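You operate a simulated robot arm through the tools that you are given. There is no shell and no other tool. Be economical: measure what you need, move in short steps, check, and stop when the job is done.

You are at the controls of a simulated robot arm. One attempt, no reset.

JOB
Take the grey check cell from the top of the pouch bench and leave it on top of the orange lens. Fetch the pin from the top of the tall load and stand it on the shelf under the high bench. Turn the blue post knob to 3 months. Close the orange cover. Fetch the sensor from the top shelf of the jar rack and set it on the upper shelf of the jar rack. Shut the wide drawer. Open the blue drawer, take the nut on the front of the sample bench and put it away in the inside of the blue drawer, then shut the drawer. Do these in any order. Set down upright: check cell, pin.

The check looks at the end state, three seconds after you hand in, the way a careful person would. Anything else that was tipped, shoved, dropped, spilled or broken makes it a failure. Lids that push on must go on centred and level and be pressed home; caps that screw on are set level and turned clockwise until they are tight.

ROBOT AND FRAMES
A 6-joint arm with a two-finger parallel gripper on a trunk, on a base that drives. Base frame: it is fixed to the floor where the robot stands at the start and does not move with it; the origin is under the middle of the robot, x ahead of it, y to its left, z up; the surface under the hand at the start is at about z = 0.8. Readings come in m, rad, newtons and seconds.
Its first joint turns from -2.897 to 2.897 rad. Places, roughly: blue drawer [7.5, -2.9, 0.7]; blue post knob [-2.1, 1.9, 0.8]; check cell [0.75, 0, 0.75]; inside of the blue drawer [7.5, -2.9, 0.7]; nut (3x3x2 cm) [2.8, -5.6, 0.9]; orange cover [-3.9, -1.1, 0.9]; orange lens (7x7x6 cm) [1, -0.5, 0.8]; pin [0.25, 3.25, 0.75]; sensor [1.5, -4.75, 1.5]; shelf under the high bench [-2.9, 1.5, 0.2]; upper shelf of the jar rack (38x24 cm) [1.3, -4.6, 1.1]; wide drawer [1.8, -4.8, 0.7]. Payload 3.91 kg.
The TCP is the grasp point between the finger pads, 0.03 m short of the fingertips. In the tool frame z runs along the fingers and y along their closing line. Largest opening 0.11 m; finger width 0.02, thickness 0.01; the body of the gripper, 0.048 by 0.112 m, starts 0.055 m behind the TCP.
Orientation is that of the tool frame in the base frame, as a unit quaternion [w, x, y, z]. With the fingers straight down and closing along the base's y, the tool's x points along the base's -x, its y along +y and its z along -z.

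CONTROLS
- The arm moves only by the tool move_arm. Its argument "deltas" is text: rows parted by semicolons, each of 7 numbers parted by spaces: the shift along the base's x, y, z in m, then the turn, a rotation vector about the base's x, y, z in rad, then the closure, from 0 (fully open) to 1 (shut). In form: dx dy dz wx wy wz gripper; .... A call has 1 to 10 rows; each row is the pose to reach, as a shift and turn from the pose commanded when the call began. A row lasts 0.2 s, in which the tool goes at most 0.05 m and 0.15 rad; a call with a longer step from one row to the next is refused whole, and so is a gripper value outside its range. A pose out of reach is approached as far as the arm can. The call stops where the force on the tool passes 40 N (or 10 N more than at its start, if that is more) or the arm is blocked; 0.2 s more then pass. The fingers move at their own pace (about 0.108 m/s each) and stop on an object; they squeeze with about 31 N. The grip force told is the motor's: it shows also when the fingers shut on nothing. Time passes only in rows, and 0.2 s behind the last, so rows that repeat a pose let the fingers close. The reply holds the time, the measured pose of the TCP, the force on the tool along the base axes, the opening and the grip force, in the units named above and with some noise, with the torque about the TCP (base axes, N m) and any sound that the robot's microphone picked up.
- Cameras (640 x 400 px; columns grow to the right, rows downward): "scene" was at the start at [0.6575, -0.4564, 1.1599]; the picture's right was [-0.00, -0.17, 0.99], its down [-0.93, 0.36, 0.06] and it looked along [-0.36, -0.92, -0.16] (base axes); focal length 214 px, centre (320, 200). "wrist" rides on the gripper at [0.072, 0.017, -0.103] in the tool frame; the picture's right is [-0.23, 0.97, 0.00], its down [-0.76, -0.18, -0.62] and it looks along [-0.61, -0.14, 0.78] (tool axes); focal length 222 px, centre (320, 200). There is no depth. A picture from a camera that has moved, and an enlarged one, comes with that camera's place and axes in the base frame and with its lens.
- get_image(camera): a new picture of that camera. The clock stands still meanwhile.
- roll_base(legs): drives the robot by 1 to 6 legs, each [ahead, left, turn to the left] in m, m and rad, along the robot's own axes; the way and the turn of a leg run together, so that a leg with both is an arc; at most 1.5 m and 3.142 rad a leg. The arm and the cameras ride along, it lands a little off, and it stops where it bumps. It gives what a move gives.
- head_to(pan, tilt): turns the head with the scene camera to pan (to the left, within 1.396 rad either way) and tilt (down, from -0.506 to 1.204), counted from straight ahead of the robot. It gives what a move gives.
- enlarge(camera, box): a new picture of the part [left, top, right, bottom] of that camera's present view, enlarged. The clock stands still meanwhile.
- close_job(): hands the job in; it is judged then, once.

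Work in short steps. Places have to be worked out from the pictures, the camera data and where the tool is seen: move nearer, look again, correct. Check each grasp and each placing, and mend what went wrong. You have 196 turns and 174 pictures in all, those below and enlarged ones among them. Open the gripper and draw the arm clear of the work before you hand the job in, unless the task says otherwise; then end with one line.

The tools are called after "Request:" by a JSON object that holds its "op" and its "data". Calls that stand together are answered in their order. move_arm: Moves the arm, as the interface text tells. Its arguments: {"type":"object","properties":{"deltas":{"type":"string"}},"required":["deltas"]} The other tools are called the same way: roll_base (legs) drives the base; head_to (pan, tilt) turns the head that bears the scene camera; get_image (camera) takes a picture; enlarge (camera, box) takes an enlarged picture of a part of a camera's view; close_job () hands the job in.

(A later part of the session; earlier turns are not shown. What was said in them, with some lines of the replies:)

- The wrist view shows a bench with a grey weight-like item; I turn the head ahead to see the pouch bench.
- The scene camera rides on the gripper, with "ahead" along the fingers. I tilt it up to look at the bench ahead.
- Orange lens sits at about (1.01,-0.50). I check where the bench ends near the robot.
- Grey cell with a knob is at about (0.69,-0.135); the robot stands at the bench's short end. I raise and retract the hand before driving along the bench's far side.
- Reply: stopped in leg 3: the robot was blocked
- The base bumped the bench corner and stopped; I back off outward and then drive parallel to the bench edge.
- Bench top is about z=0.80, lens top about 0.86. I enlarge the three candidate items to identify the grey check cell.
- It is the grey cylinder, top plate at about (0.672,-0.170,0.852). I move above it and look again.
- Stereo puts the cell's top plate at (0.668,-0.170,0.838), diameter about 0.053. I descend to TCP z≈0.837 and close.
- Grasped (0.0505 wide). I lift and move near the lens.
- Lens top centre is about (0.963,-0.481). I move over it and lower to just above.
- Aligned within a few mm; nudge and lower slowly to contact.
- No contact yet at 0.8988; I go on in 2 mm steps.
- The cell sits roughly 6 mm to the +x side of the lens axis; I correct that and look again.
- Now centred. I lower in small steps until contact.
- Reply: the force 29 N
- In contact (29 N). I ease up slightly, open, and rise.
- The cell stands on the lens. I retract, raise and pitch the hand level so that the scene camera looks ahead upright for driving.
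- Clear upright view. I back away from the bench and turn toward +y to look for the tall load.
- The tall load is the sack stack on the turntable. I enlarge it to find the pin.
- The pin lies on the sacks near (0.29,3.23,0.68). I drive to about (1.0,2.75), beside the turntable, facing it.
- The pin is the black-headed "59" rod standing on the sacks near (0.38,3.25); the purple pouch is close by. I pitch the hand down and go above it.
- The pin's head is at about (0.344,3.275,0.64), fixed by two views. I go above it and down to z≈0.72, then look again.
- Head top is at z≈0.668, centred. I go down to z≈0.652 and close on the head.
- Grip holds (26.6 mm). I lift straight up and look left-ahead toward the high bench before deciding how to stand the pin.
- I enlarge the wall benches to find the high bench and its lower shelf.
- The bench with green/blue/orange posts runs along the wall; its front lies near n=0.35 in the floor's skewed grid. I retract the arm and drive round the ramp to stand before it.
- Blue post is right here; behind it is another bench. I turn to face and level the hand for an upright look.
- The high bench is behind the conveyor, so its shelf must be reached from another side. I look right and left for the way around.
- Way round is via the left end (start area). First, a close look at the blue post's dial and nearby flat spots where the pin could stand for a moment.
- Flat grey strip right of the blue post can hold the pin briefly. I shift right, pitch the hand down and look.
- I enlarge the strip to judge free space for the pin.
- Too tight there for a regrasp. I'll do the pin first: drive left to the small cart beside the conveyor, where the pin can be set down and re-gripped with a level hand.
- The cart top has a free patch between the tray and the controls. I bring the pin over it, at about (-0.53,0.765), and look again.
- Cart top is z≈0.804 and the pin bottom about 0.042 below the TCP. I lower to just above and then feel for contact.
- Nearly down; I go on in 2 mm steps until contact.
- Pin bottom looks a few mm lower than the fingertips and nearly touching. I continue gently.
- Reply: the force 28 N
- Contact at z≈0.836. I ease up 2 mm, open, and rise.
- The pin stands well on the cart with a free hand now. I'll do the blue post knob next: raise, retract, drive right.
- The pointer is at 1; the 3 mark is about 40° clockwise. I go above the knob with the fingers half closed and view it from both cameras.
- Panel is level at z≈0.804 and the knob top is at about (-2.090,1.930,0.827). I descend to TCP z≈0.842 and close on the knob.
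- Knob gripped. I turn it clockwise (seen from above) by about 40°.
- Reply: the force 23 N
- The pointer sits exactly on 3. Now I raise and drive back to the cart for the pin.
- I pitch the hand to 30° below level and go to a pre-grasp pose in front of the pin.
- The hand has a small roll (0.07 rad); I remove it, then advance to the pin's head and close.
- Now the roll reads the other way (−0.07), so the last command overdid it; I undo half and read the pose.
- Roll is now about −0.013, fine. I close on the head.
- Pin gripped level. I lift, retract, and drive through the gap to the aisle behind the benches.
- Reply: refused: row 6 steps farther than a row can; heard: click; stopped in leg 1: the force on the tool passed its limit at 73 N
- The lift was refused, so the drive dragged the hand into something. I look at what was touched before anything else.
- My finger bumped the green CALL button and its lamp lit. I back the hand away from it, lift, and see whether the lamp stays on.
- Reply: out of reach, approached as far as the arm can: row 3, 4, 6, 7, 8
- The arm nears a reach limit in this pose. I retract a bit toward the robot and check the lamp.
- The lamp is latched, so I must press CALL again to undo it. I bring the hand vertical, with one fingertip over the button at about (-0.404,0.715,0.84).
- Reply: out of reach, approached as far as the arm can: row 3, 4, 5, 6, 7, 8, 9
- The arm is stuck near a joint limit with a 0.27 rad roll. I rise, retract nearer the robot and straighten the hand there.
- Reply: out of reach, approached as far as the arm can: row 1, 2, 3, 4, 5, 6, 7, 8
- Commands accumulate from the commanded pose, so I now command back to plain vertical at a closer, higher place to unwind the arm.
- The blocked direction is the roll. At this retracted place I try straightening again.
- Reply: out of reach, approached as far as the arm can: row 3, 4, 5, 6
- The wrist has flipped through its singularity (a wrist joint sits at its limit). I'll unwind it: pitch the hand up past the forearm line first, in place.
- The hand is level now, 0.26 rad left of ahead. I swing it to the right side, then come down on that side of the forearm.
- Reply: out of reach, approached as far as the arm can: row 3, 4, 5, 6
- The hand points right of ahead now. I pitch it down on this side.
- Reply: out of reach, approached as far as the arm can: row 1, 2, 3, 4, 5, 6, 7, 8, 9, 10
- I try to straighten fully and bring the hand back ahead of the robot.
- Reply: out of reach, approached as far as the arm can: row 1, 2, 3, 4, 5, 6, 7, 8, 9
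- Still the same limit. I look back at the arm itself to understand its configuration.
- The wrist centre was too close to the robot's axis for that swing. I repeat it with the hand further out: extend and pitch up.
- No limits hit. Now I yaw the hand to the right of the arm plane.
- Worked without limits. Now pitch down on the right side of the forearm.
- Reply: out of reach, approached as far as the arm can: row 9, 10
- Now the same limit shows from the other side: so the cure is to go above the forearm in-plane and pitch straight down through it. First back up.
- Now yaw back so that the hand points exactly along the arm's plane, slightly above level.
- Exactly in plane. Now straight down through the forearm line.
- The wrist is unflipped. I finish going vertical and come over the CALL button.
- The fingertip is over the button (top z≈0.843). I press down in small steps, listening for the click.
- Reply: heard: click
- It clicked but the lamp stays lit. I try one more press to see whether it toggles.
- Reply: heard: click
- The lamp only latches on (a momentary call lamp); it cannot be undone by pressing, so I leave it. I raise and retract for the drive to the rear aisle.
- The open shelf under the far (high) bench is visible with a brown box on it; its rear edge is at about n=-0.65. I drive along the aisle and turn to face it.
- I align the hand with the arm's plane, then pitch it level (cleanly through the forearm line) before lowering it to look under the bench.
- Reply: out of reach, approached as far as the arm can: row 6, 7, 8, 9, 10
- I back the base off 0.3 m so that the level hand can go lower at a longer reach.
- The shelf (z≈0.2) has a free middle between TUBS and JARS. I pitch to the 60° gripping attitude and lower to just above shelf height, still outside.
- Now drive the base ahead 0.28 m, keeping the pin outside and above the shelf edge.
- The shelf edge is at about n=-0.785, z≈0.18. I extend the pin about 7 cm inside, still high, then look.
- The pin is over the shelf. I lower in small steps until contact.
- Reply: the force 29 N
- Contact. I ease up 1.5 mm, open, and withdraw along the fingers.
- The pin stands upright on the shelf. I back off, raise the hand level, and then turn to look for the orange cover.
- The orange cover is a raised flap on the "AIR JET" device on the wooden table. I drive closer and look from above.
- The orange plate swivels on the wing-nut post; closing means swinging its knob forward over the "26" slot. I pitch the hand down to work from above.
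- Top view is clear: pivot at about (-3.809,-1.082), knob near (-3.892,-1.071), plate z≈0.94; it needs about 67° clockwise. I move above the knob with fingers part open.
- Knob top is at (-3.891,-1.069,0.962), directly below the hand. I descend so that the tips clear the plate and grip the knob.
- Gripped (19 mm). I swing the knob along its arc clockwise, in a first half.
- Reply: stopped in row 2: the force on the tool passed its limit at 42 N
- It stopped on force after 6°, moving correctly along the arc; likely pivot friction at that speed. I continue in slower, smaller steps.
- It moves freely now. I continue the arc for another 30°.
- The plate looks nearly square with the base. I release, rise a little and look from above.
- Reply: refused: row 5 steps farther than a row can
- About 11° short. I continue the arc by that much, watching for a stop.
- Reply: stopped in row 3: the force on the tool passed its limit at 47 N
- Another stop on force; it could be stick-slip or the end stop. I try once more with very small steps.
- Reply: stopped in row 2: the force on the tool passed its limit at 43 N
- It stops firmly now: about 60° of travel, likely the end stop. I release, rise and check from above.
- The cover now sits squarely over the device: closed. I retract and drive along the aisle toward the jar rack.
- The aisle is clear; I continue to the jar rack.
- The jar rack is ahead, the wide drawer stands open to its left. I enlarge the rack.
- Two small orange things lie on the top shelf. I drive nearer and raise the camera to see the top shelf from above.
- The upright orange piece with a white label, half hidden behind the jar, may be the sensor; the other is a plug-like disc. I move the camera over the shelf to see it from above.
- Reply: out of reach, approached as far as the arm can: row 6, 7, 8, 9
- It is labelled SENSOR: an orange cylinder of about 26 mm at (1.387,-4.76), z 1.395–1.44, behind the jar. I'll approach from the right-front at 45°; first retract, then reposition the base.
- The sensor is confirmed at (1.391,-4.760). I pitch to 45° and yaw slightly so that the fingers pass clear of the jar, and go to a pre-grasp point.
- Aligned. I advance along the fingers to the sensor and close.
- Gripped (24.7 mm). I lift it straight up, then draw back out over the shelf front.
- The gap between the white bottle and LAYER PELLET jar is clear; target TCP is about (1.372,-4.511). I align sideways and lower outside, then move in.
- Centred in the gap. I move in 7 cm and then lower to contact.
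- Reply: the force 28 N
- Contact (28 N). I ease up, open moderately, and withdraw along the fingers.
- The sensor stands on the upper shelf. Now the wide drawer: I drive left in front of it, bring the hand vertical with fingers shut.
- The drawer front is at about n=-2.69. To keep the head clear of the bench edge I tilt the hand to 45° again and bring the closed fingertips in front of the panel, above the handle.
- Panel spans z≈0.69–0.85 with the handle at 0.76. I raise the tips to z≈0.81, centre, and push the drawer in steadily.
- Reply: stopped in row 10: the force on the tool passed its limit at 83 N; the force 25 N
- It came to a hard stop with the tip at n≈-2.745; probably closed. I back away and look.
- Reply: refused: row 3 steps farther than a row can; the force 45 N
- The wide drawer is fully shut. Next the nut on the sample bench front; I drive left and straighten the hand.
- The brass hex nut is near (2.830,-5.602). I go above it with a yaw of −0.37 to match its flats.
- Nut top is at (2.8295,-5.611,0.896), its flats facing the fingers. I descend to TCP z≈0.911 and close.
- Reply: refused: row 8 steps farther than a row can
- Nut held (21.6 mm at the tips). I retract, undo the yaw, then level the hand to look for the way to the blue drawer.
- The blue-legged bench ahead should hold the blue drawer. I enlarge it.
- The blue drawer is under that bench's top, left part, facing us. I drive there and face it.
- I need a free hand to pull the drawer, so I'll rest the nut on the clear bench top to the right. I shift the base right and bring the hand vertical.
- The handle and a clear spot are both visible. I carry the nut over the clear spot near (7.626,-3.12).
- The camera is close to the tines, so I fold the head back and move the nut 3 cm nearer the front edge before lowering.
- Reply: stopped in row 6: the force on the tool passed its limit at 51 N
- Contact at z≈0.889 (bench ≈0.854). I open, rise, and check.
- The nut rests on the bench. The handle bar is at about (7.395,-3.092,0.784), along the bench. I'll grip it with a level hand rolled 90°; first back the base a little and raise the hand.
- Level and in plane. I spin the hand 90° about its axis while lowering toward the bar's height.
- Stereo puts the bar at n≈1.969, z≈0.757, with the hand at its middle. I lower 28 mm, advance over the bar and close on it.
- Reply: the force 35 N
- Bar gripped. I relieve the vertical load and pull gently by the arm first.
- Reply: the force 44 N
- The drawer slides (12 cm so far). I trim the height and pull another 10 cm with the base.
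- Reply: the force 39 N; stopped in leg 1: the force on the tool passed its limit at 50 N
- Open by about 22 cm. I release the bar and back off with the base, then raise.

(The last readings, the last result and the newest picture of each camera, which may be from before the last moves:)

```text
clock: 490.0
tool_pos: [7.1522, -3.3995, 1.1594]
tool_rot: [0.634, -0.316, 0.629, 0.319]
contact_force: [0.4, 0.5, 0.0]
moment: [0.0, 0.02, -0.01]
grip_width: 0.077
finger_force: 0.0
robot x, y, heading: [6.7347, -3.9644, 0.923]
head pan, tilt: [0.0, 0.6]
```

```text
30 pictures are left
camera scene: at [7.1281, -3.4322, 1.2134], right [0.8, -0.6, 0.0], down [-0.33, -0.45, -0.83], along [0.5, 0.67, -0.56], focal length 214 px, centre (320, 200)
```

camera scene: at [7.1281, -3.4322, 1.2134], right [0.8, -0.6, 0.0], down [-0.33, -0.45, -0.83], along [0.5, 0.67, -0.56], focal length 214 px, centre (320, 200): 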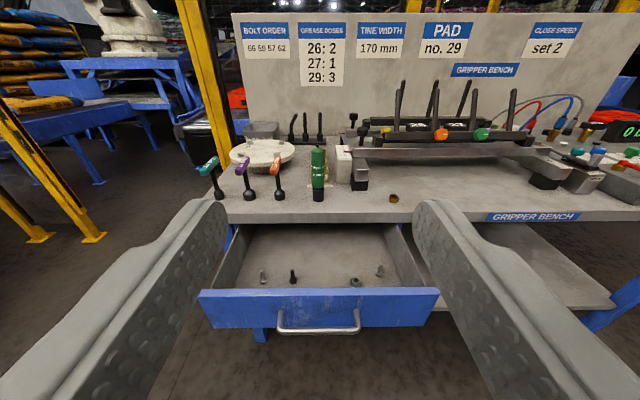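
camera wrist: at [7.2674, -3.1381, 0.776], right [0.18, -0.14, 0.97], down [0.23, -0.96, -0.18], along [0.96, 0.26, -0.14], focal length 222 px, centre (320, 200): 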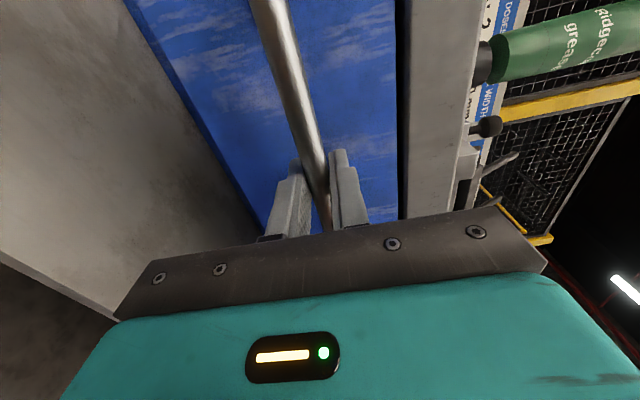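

Drawer open, nut still on the bench. I bring the hand vertical and retracted, then drive in closer for the nut.

Request:
{"op": "move_arm", "data": {"deltas": "-0.009 -0.012 0 -0.119 0.089 0 0.4; -0.018 -0.024 0 -0.238 0.178 0 0.4; -0.027 -0.036 0 -0.357 0.267 0 0.4; -0.036 -0.048 0 -0.476 0.356 0 0.4; -0.045 -0.06 0 -0.595 0.445 0 0.4; -0.054 -0.072 0 -0.714 0.534 0 0.4; -0.063 -0.084 0 -0.833 0.623 0 0.4; -0.072 -0.096 0 -0.952 0.712 0 0.4; -0.081 -0.108 0 -1.071 0.801 0 0.4; -0.09 -0.12 0 -1.19 0.89 0 0.4"}}

Request:
{"op": "move_arm", "data": {"deltas": "0 0 0 -0.068 0.052 0 0.4"}}

Request:
{"op": "roll_base", "data": {"legs": [[0.38, -0.1, 0]]}}

```text
clock: 492.2
tool_pos: [7.0618, -3.5197, 1.1599]
tool_rot: [0.04, -0.447, 0.893, 0.021]
contact_force: [0.1, -0.9, -0.5]
moment: [0.01, -0.01, 0.02]
grip_width: 0.0662
finger_force: 0.1
out of reach, approached as far as the arm can: row 1
robot x, y, heading: [6.7372, -3.9652, 0.92]
head pan, tilt: [0.0, 0.6]
```

```text
clock: 492.6
tool_pos: [7.0618, -3.5196, 1.1585]
tool_rot: [0.004, -0.448, 0.894, 0.002]
contact_force: [-0.5, 0.5, 0.0]
moment: [0.03, 0.0, -0.01]
grip_width: 0.0659
finger_force: 0.0
robot x, y, heading: [6.7382, -3.9633, 0.92]
head pan, tilt: [0.0, 0.6]
```

```text
clock: 495.1
tool_pos: [7.3716, -3.2797, 1.1594]
tool_rot: [0.003, -0.446, 0.895, 0.003]
contact_force: [-0.1, -0.4, -0.3]
moment: [0.0, 0.04, 0.0]
grip_width: 0.066
finger_force: 0.0
robot x, y, heading: [7.0443, -3.7252, 0.918]
head pan, tilt: [0.0, 0.6]
```

Request:
{"op": "move_arm", "data": {"deltas": "0.034 0.02 -0.01 0 0 0 0.4; 0.068 0.04 -0.02 0 0 0 0.4; 0.102 0.06 -0.035 0 0 0 0.4; 0.136 0.08 -0.05 0 0 0 0.4; 0.17 0.1 -0.07 0 0 0 0.4; 0.204 0.12 -0.09 0 0 0 0.4; 0.237 0.137 -0.115 0 0 0 0.4"}}

Request:
{"op": "get_image", "data": {"camera": "wrist"}}

Request:
{"op": "get_image", "data": {"camera": "scene"}}

```text
clock: 496.7
tool_pos: [7.6081, -3.1417, 1.047]
tool_rot: [0.004, -0.447, 0.895, 0.004]
contact_force: [-1.2, -0.4, 1.2]
moment: [0.05, -0.06, 0.02]
grip_width: 0.0659
finger_force: 0.0
robot x, y, heading: [7.0463, -3.726, 0.927]
head pan, tilt: [0.0, 0.6]
```

```text
29 pictures are left
camera wrist: at [7.5503, -3.1905, 1.1483], right [-0.64, 0.77, 0.0], down [0.6, 0.5, 0.63], along [0.48, 0.41, -0.78], focal length 222 px, centre (320, 200)
```

wrist: 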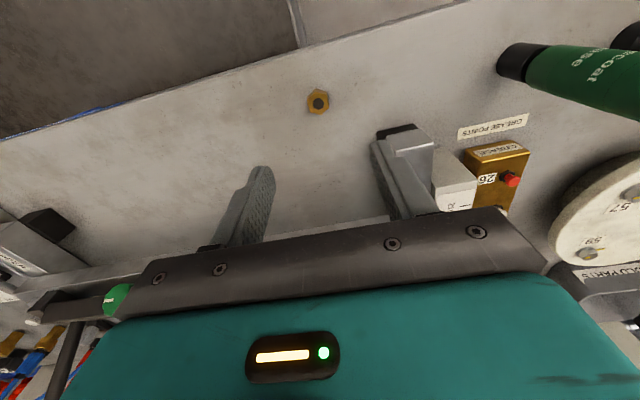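

```text
28 pictures are left
camera scene: at [7.6423, -3.0978, 1.0875], right [0.8, -0.6, 0.0], down [-0.5, -0.66, 0.56], along [-0.34, -0.44, -0.83], focal length 214 px, centre (320, 200)
```

scene: 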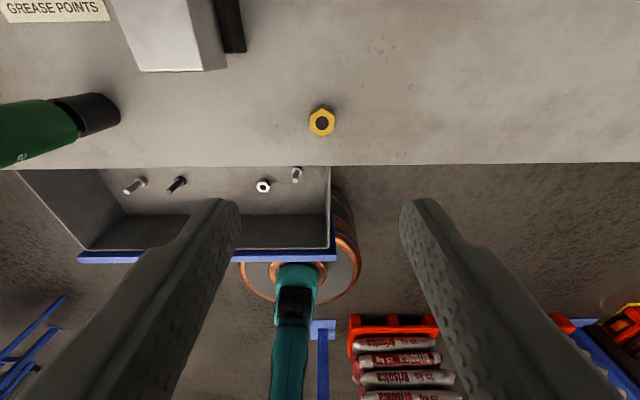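

The nut is right below. I fold the head, descend to z≈0.891, grip and lift.

Request:
{"op": "head_to", "data": {"pan": 0, "tilt": 1.1}}

Request:
{"op": "move_arm", "data": {"deltas": "0 -0.001 -0.045 0 0 0 0.4; 0 -0.001 -0.09 0 0 0 0.4; 0 -0.001 -0.13 0 0 0 0.4; 0 -0.001 -0.15 0 0 0 0.4; 0 -0.001 -0.157 0 0 0 0.4; 0 -0.001 -0.157 0 0 0 0.8; 0 -0.001 -0.157 0 0 0 1; 0 -0.001 -0.157 0 0 0 1; 0 -0.001 -0.12 0 0 0 1; 0 -0.001 -0.075 0 0 0 1"}}

```text
clock: 497.6
tool_pos: [7.6072, -3.1422, 1.0439]
tool_rot: [0.003, -0.446, 0.895, 0.002]
contact_force: [0.3, -0.1, 0.2]
moment: [0.0, 0.01, -0.01]
grip_width: 0.0661
finger_force: 0.1
robot x, y, heading: [7.0444, -3.7266, 0.919]
head pan, tilt: [0.0, 1.1]
```

```text
clock: 499.8
tool_pos: [7.6095, -3.1402, 0.9702]
tool_rot: [0.001, -0.447, 0.895, 0.003]
contact_force: [0.8, 1.5, -0.4]
moment: [-0.03, 0.02, 0.02]
grip_width: 0.0214
finger_force: 30.8
robot x, y, heading: [7.044, -3.7229, 0.917]
head pan, tilt: [0.0, 1.1]
```

Nut held again. I carry it over the open drawer, turning the hand 90° so that it fits between front panel and bench edge.

Request:
{"op": "move_arm", "data": {"deltas": "-0.01 -0.005 0.03 0 0 -0.14 1; -0.04 -0.01 0.03 0 0 -0.29 1; -0.07 -0.015 0.03 0 0 -0.44 1; -0.1 -0.02 0.03 0 0 -0.59 1; -0.13 -0.025 0.03 0 0 -0.74 1; -0.16 -0.03 0.03 0 0 -0.89 1; -0.19 -0.035 0.03 0 0 -1.04 1; -0.22 -0.04 0.03 0 0 -1.19 1; -0.25 -0.043 0.03 0 0 -1.34 1; -0.279 -0.045 0.03 0 0 -1.48 1"}}

Request:
{"op": "move_arm", "data": {"deltas": "0 0 -0.04 0 0 -0.09 1; 0 0 -0.08 0 0 -0.09 1"}}

Request:
{"op": "get_image", "data": {"camera": "wrist"}}

```text
clock: 502.0
tool_pos: [7.3283, -3.1867, 0.9993]
tool_rot: [0.004, 0.275, 0.961, 0.0]
contact_force: [0.1, -0.4, -0.7]
moment: [0.0, 0.01, 0.02]
grip_width: 0.0217
finger_force: 31.0
robot x, y, heading: [7.0464, -3.7226, 0.923]
head pan, tilt: [0.0, 1.1]
```

```text
clock: 502.6
tool_pos: [7.33, -3.1872, 0.9194]
tool_rot: [0.004, 0.317, 0.948, 0.001]
contact_force: [-0.6, -0.5, -1.3]
moment: [0.0, -0.02, 0.02]
grip_width: 0.0217
finger_force: 30.7
robot x, y, heading: [7.043, -3.7256, 0.922]
head pan, tilt: [0.0, 1.1]
```

```text
27 pictures are left
camera wrist: at [7.2809, -3.1298, 1.022], right [0.77, 0.64, 0.0], down [0.5, -0.6, 0.63], along [0.41, -0.48, -0.78], focal length 222 px, centre (320, 200)
```

wrist: 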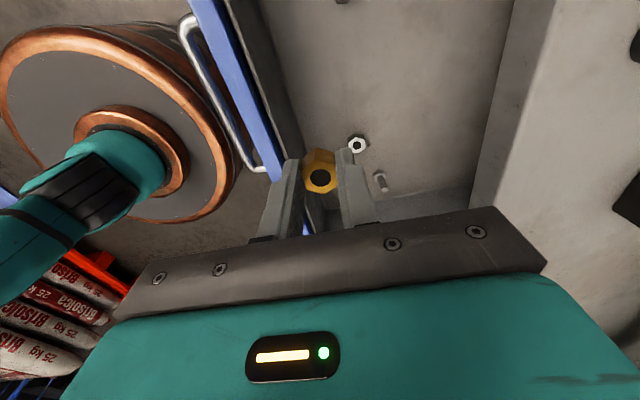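

The opening spans n≈1.815–1.977. I centre the hand at n≈1.897 and lower toward the drawer floor.

Request:
{"op": "move_arm", "data": {"deltas": "0.03 0.039 0 0 0 0 1; 0.03 0.039 -0.045 0 0 0 1; 0.03 0.039 -0.085 0 0 0 1; 0.03 0.039 -0.115 0 0 0 1; 0.03 0.039 -0.135 0 0 0 1; 0.03 0.039 -0.15 0 0 0 1; 0.03 0.039 -0.16 0 0 0 1; 0.03 0.039 -0.168 0 0 0 1"}}

Request:
{"op": "get_image", "data": {"camera": "wrist"}}

```text
clock: 504.4
tool_pos: [7.3586, -3.1482, 0.7519]
tool_rot: [0.003, 0.316, 0.949, 0.0]
contact_force: [-0.4, -0.4, -0.2]
moment: [-0.06, 0.01, 0.0]
grip_width: 0.0217
finger_force: 31.4
robot x, y, heading: [7.0495, -3.7237, 0.923]
head pan, tilt: [0.0, 1.1]
```

```text
26 pictures are left
camera wrist: at [7.3108, -3.0907, 0.8535], right [0.77, 0.64, 0.0], down [0.5, -0.6, 0.63], along [0.41, -0.48, -0.78], focal length 222 px, centre (320, 200)
```

wrist: 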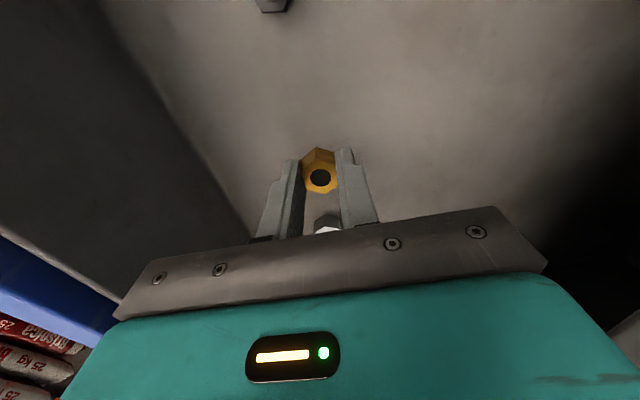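

Inside the drawer; I lower gently to the floor.

Request:
{"op": "move_arm", "data": {"deltas": "0 0 -0.005 0 0 0 1; 0 0 -0.01 0 0 0 1; 0 0 -0.014 0 0 0 1; 0 0 -0.018 0 0 0 1; 0 0 -0.021 0 0 0 1; 0 0 -0.024 0 0 0 1; 0 0 -0.027 0 0 0 1; 0 0 -0.03 0 0 0 1"}}

```text
clock: 505.9
tool_pos: [7.3598, -3.1473, 0.7308]
tool_rot: [0.005, 0.317, 0.948, 0.004]
contact_force: [2.6, -0.9, 10.6]
moment: [-0.15, 0.14, 0.03]
grip_width: 0.0213
finger_force: 31.1
robot x, y, heading: [7.0427, -3.7242, 0.919]
head pan, tilt: [0.0, 1.1]
stopped in row 7: the force on the tool passed its limit at 47 N (the readings are from after the stop); the commanded pose is now the measured one
```

Floor reached at z≈0.731. I open slightly, rise straight up, and look.

Request:
{"op": "move_arm", "data": {"deltas": "0 0 0.002 0 0 0 0.75; 0 0 0.002 0 0 0 0.65; 0 0 0.002 0 0 0 0.65; 0 0 0.045 0 0 0 0.65; 0 0 0.09 0 0 0 0.65; 0 0 0.135 0 0 0 0.65; 0 0 0.18 0 0 0 0.65; 0 0 0.225 0 0 0 0.65; 0 0 0.27 0 0 0 0.65; 0 0 0.31 0 0 0 0.65"}}

Request:
{"op": "get_image", "data": {"camera": "wrist"}}

```text
clock: 508.1
tool_pos: [7.3601, -3.1485, 1.0396]
tool_rot: [0.005, 0.317, 0.948, 0.002]
contact_force: [0.7, 0.0, -0.3]
moment: [0.0, 0.04, 0.01]
grip_width: 0.0386
finger_force: 0.1
robot x, y, heading: [7.0453, -3.7279, 0.924]
head pan, tilt: [0.0, 1.1]
```

```text
25 pictures are left
camera wrist: at [7.3111, -3.0904, 1.1422], right [0.77, 0.64, 0.01], down [0.5, -0.6, 0.63], along [0.41, -0.48, -0.78], focal length 222 px, centre (320, 200)
```

wrist: 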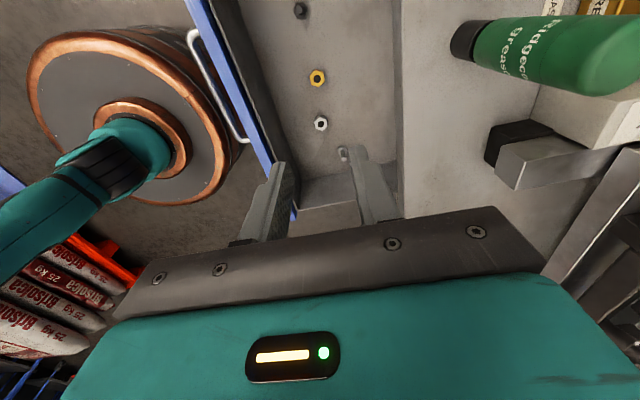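

The nut lies in the drawer. I back the base off and turn the hand back for pushing the drawer shut.

Request:
{"op": "roll_base", "data": {"legs": [[-0.25, 0.1, 0]]}}

Request:
{"op": "move_arm", "data": {"deltas": "0 0 0 0 0 0.15 1; 0 0 0 0 0 0.3 1; 0 0 0 0 0 0.45 1; 0 0 0 0 0 0.6 1; 0 0 0 0 0 0.75 1; 0 0 0 0 0 0.9 1; 0 0 0 0 0 1.05 1; 0 0 0 0 0 1.2 1; 0 0 0 0 0 1.35 1; 0 0 0 0 0 1.5 1"}}

```text
clock: 510.0
tool_pos: [7.1276, -3.2873, 1.0392]
tool_rot: [0.006, 0.316, 0.949, 0.002]
contact_force: [0.3, 0.0, 0.3]
moment: [0.05, 0.01, 0.0]
grip_width: 0.0386
finger_force: 0.1
robot x, y, heading: [6.8197, -3.8643, 0.927]
head pan, tilt: [0.0, 1.1]
```

```text
clock: 512.2
tool_pos: [7.1282, -3.2871, 1.0394]
tool_rot: [0.001, -0.417, 0.909, 0.005]
contact_force: [-0.3, -0.3, 0.2]
moment: [-0.04, 0.01, 0.0]
grip_width: 0.0
finger_force: 31.0
robot x, y, heading: [6.8134, -3.8643, 0.923]
head pan, tilt: [0.0, 1.1]
```

Request:
{"op": "head_to", "data": {"pan": 0, "tilt": 0.9}}

Request:
{"op": "move_arm", "data": {"deltas": "0.013 -0.004 -0.025 0.09 -0.067 0.01 1; 0.026 -0.008 -0.055 0.18 -0.135 0.02 1; 0.039 -0.013 -0.085 0.27 -0.2 0.03 1; 0.052 -0.017 -0.12 0.36 -0.27 0.04 1; 0.065 -0.022 -0.155 0.45 -0.336 0.05 1; 0.078 -0.026 -0.19 0.54 -0.404 0.06 1; 0.09 -0.03 -0.218 0.628 -0.471 0.07 1; 0.09 -0.03 -0.218 0.628 -0.471 0.07 1"}}

Request:
{"op": "get_image", "data": {"camera": "wrist"}}

```text
clock: 513.0
tool_pos: [7.1286, -3.286, 1.0409]
tool_rot: [0.002, -0.415, 0.91, 0.004]
contact_force: [0.3, -0.3, -0.4]
moment: [0.02, -0.01, -0.02]
grip_width: 0.0
finger_force: 31.2
robot x, y, heading: [6.8169, -3.8655, 0.925]
head pan, tilt: [0.0, 0.901]
```

```text
clock: 514.8
tool_pos: [7.2192, -3.3183, 0.8224]
tool_rot: [0.338, -0.415, 0.824, 0.188]
contact_force: [-0.3, 0.9, 1.5]
moment: [-0.01, -0.01, 0.0]
grip_width: 0.0
finger_force: 30.4
robot x, y, heading: [6.8181, -3.8668, 0.924]
head pan, tilt: [0.0, 0.901]
```

```text
24 pictures are left
camera wrist: at [7.132, -3.4079, 0.843], right [-0.69, 0.7, 0.19], down [0.22, -0.05, 0.97], along [0.69, 0.72, -0.12], focal length 222 px, centre (320, 200)
```

wrist: 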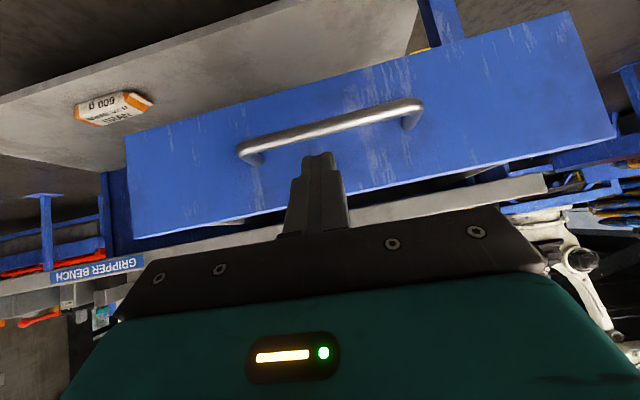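

The tips face the panel above the handle. I push the drawer in.

Request:
{"op": "move_arm", "data": {"deltas": "0.015 0.02 0 0 0 0 1; 0.03 0.04 0 0 0 0 1; 0.045 0.06 0 0 0 0 1; 0.06 0.08 0 0 0 0 1; 0.075 0.1 0 0 0 0 1; 0.09 0.12 0 0 0 0 1; 0.105 0.14 0 0 0 0 1; 0.12 0.16 0 0 0 0 1; 0.132 0.176 0 0 0 0 1; 0.144 0.192 0 0 0 0 1"}}

```text
clock: 517.0
tool_pos: [7.3622, -3.1237, 0.8225]
tool_rot: [0.338, -0.415, 0.824, 0.188]
contact_force: [-0.3, -0.1, -0.1]
moment: [-0.01, 0.02, -0.01]
grip_width: 0.0
finger_force: 30.8
robot x, y, heading: [6.8164, -3.8683, 0.92]
head pan, tilt: [0.0, 0.901]
```

Request:
{"op": "move_arm", "data": {"deltas": "0.006 0.008 0 0 0 0 1; 0.012 0.016 0 0 0 0 1; 0.018 0.024 0 0 0 0 1; 0.024 0.032 0 0 0 0 1; 0.03 0.04 0 0 0 0 1; 0.036 0.048 0 0 0 0 1; 0.042 0.056 0 0 0 0 1; 0.048 0.064 0 0 0 0 1"}}

Request:
{"op": "get_image", "data": {"camera": "wrist"}}

```text
clock: 518.4
tool_pos: [7.3948, -3.0823, 0.8214]
tool_rot: [0.334, -0.416, 0.825, 0.187]
contact_force: [-12.9, -17.5, 8.6]
moment: [-0.02, 0.03, 0.0]
grip_width: 0.0
finger_force: 30.5
robot x, y, heading: [6.8158, -3.8582, 0.925]
head pan, tilt: [0.0, 0.901]
stopped in row 6: the force on the tool passed its limit at 67 N (the readings are from after the stop); the commanded pose is now the measured one
```

```text
23 pictures are left
camera wrist: at [7.3089, -3.1726, 0.8431], right [-0.69, 0.7, 0.19], down [0.22, -0.04, 0.97], along [0.69, 0.72, -0.13], focal length 222 px, centre (320, 200)
```

wrist: 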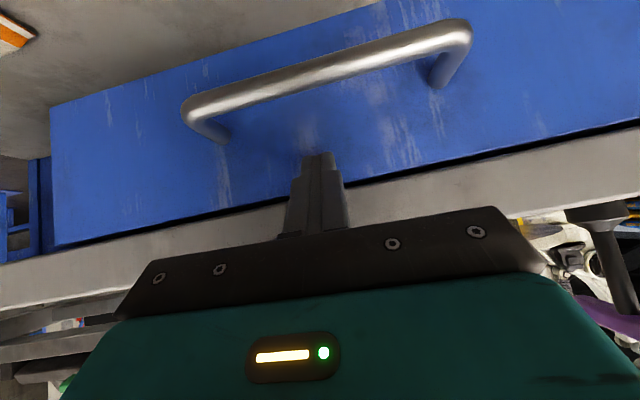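

It reached the stop flush with the bench. I withdraw and verify.

Request:
{"op": "move_arm", "data": {"deltas": "-0.024 -0.032 0 0 0 0 1; -0.048 -0.064 0 0 0 0 1; -0.072 -0.096 0.01 0 0 0 1; -0.096 -0.128 0.02 0 0 0 1; -0.12 -0.16 0.03 0 0 0 0.8; -0.144 -0.192 0.05 0 0 0 0.5; -0.16 -0.213 0.09 0 0 0 0.2; -0.17 -0.227 0.13 0 0 0 0; -0.17 -0.227 0.17 0 0 0 0; -0.17 -0.227 0.21 0 0 0 0"}}

Request:
{"op": "head_to", "data": {"pan": 0, "tilt": 0.1}}

Request:
{"op": "get_image", "data": {"camera": "scene"}}

```text
clock: 520.6
tool_pos: [7.2259, -3.3089, 1.0294]
tool_rot: [0.334, -0.416, 0.825, 0.187]
contact_force: [-0.2, 0.2, -0.3]
moment: [0.0, 0.01, 0.01]
grip_width: 0.11
finger_force: 0.1
robot x, y, heading: [6.8133, -3.8643, 0.922]
head pan, tilt: [0.0, 0.901]
```

```text
clock: 521.7
tool_pos: [7.2258, -3.308, 1.0304]
tool_rot: [0.335, -0.416, 0.825, 0.186]
contact_force: [0.1, 0.5, -1.2]
moment: [0.0, 0.01, -0.01]
grip_width: 0.1101
finger_force: 0.0
robot x, y, heading: [6.8163, -3.8633, 0.924]
head pan, tilt: [0.0, 0.099]
```

```text
22 pictures are left
camera scene: at [7.2562, -3.2726, 1.1273], right [0.81, -0.59, -0.03], down [-0.47, -0.62, -0.63], along [0.35, 0.53, -0.77], focal length 214 px, centre (320, 200)
```

scene: 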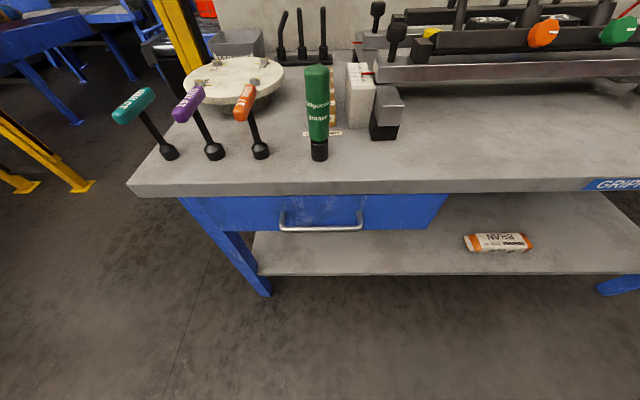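

All seven tasks look done: the blue drawer is shut, the hand is open, and the arm is clear of the work. I hand in.

Request:
{"op": "close_job", "data": {}}

```text
The job is handed in.
```

I finished all seven tasks and handed in, but I also bumped the green CALL button on the cart. Its lamp lit and stayed lit after two more presses. I dragged the gripped pin a few centimetres across the cart top in that same bump, and early on the base nudged the pouch bench corner. I saw no damage from either.
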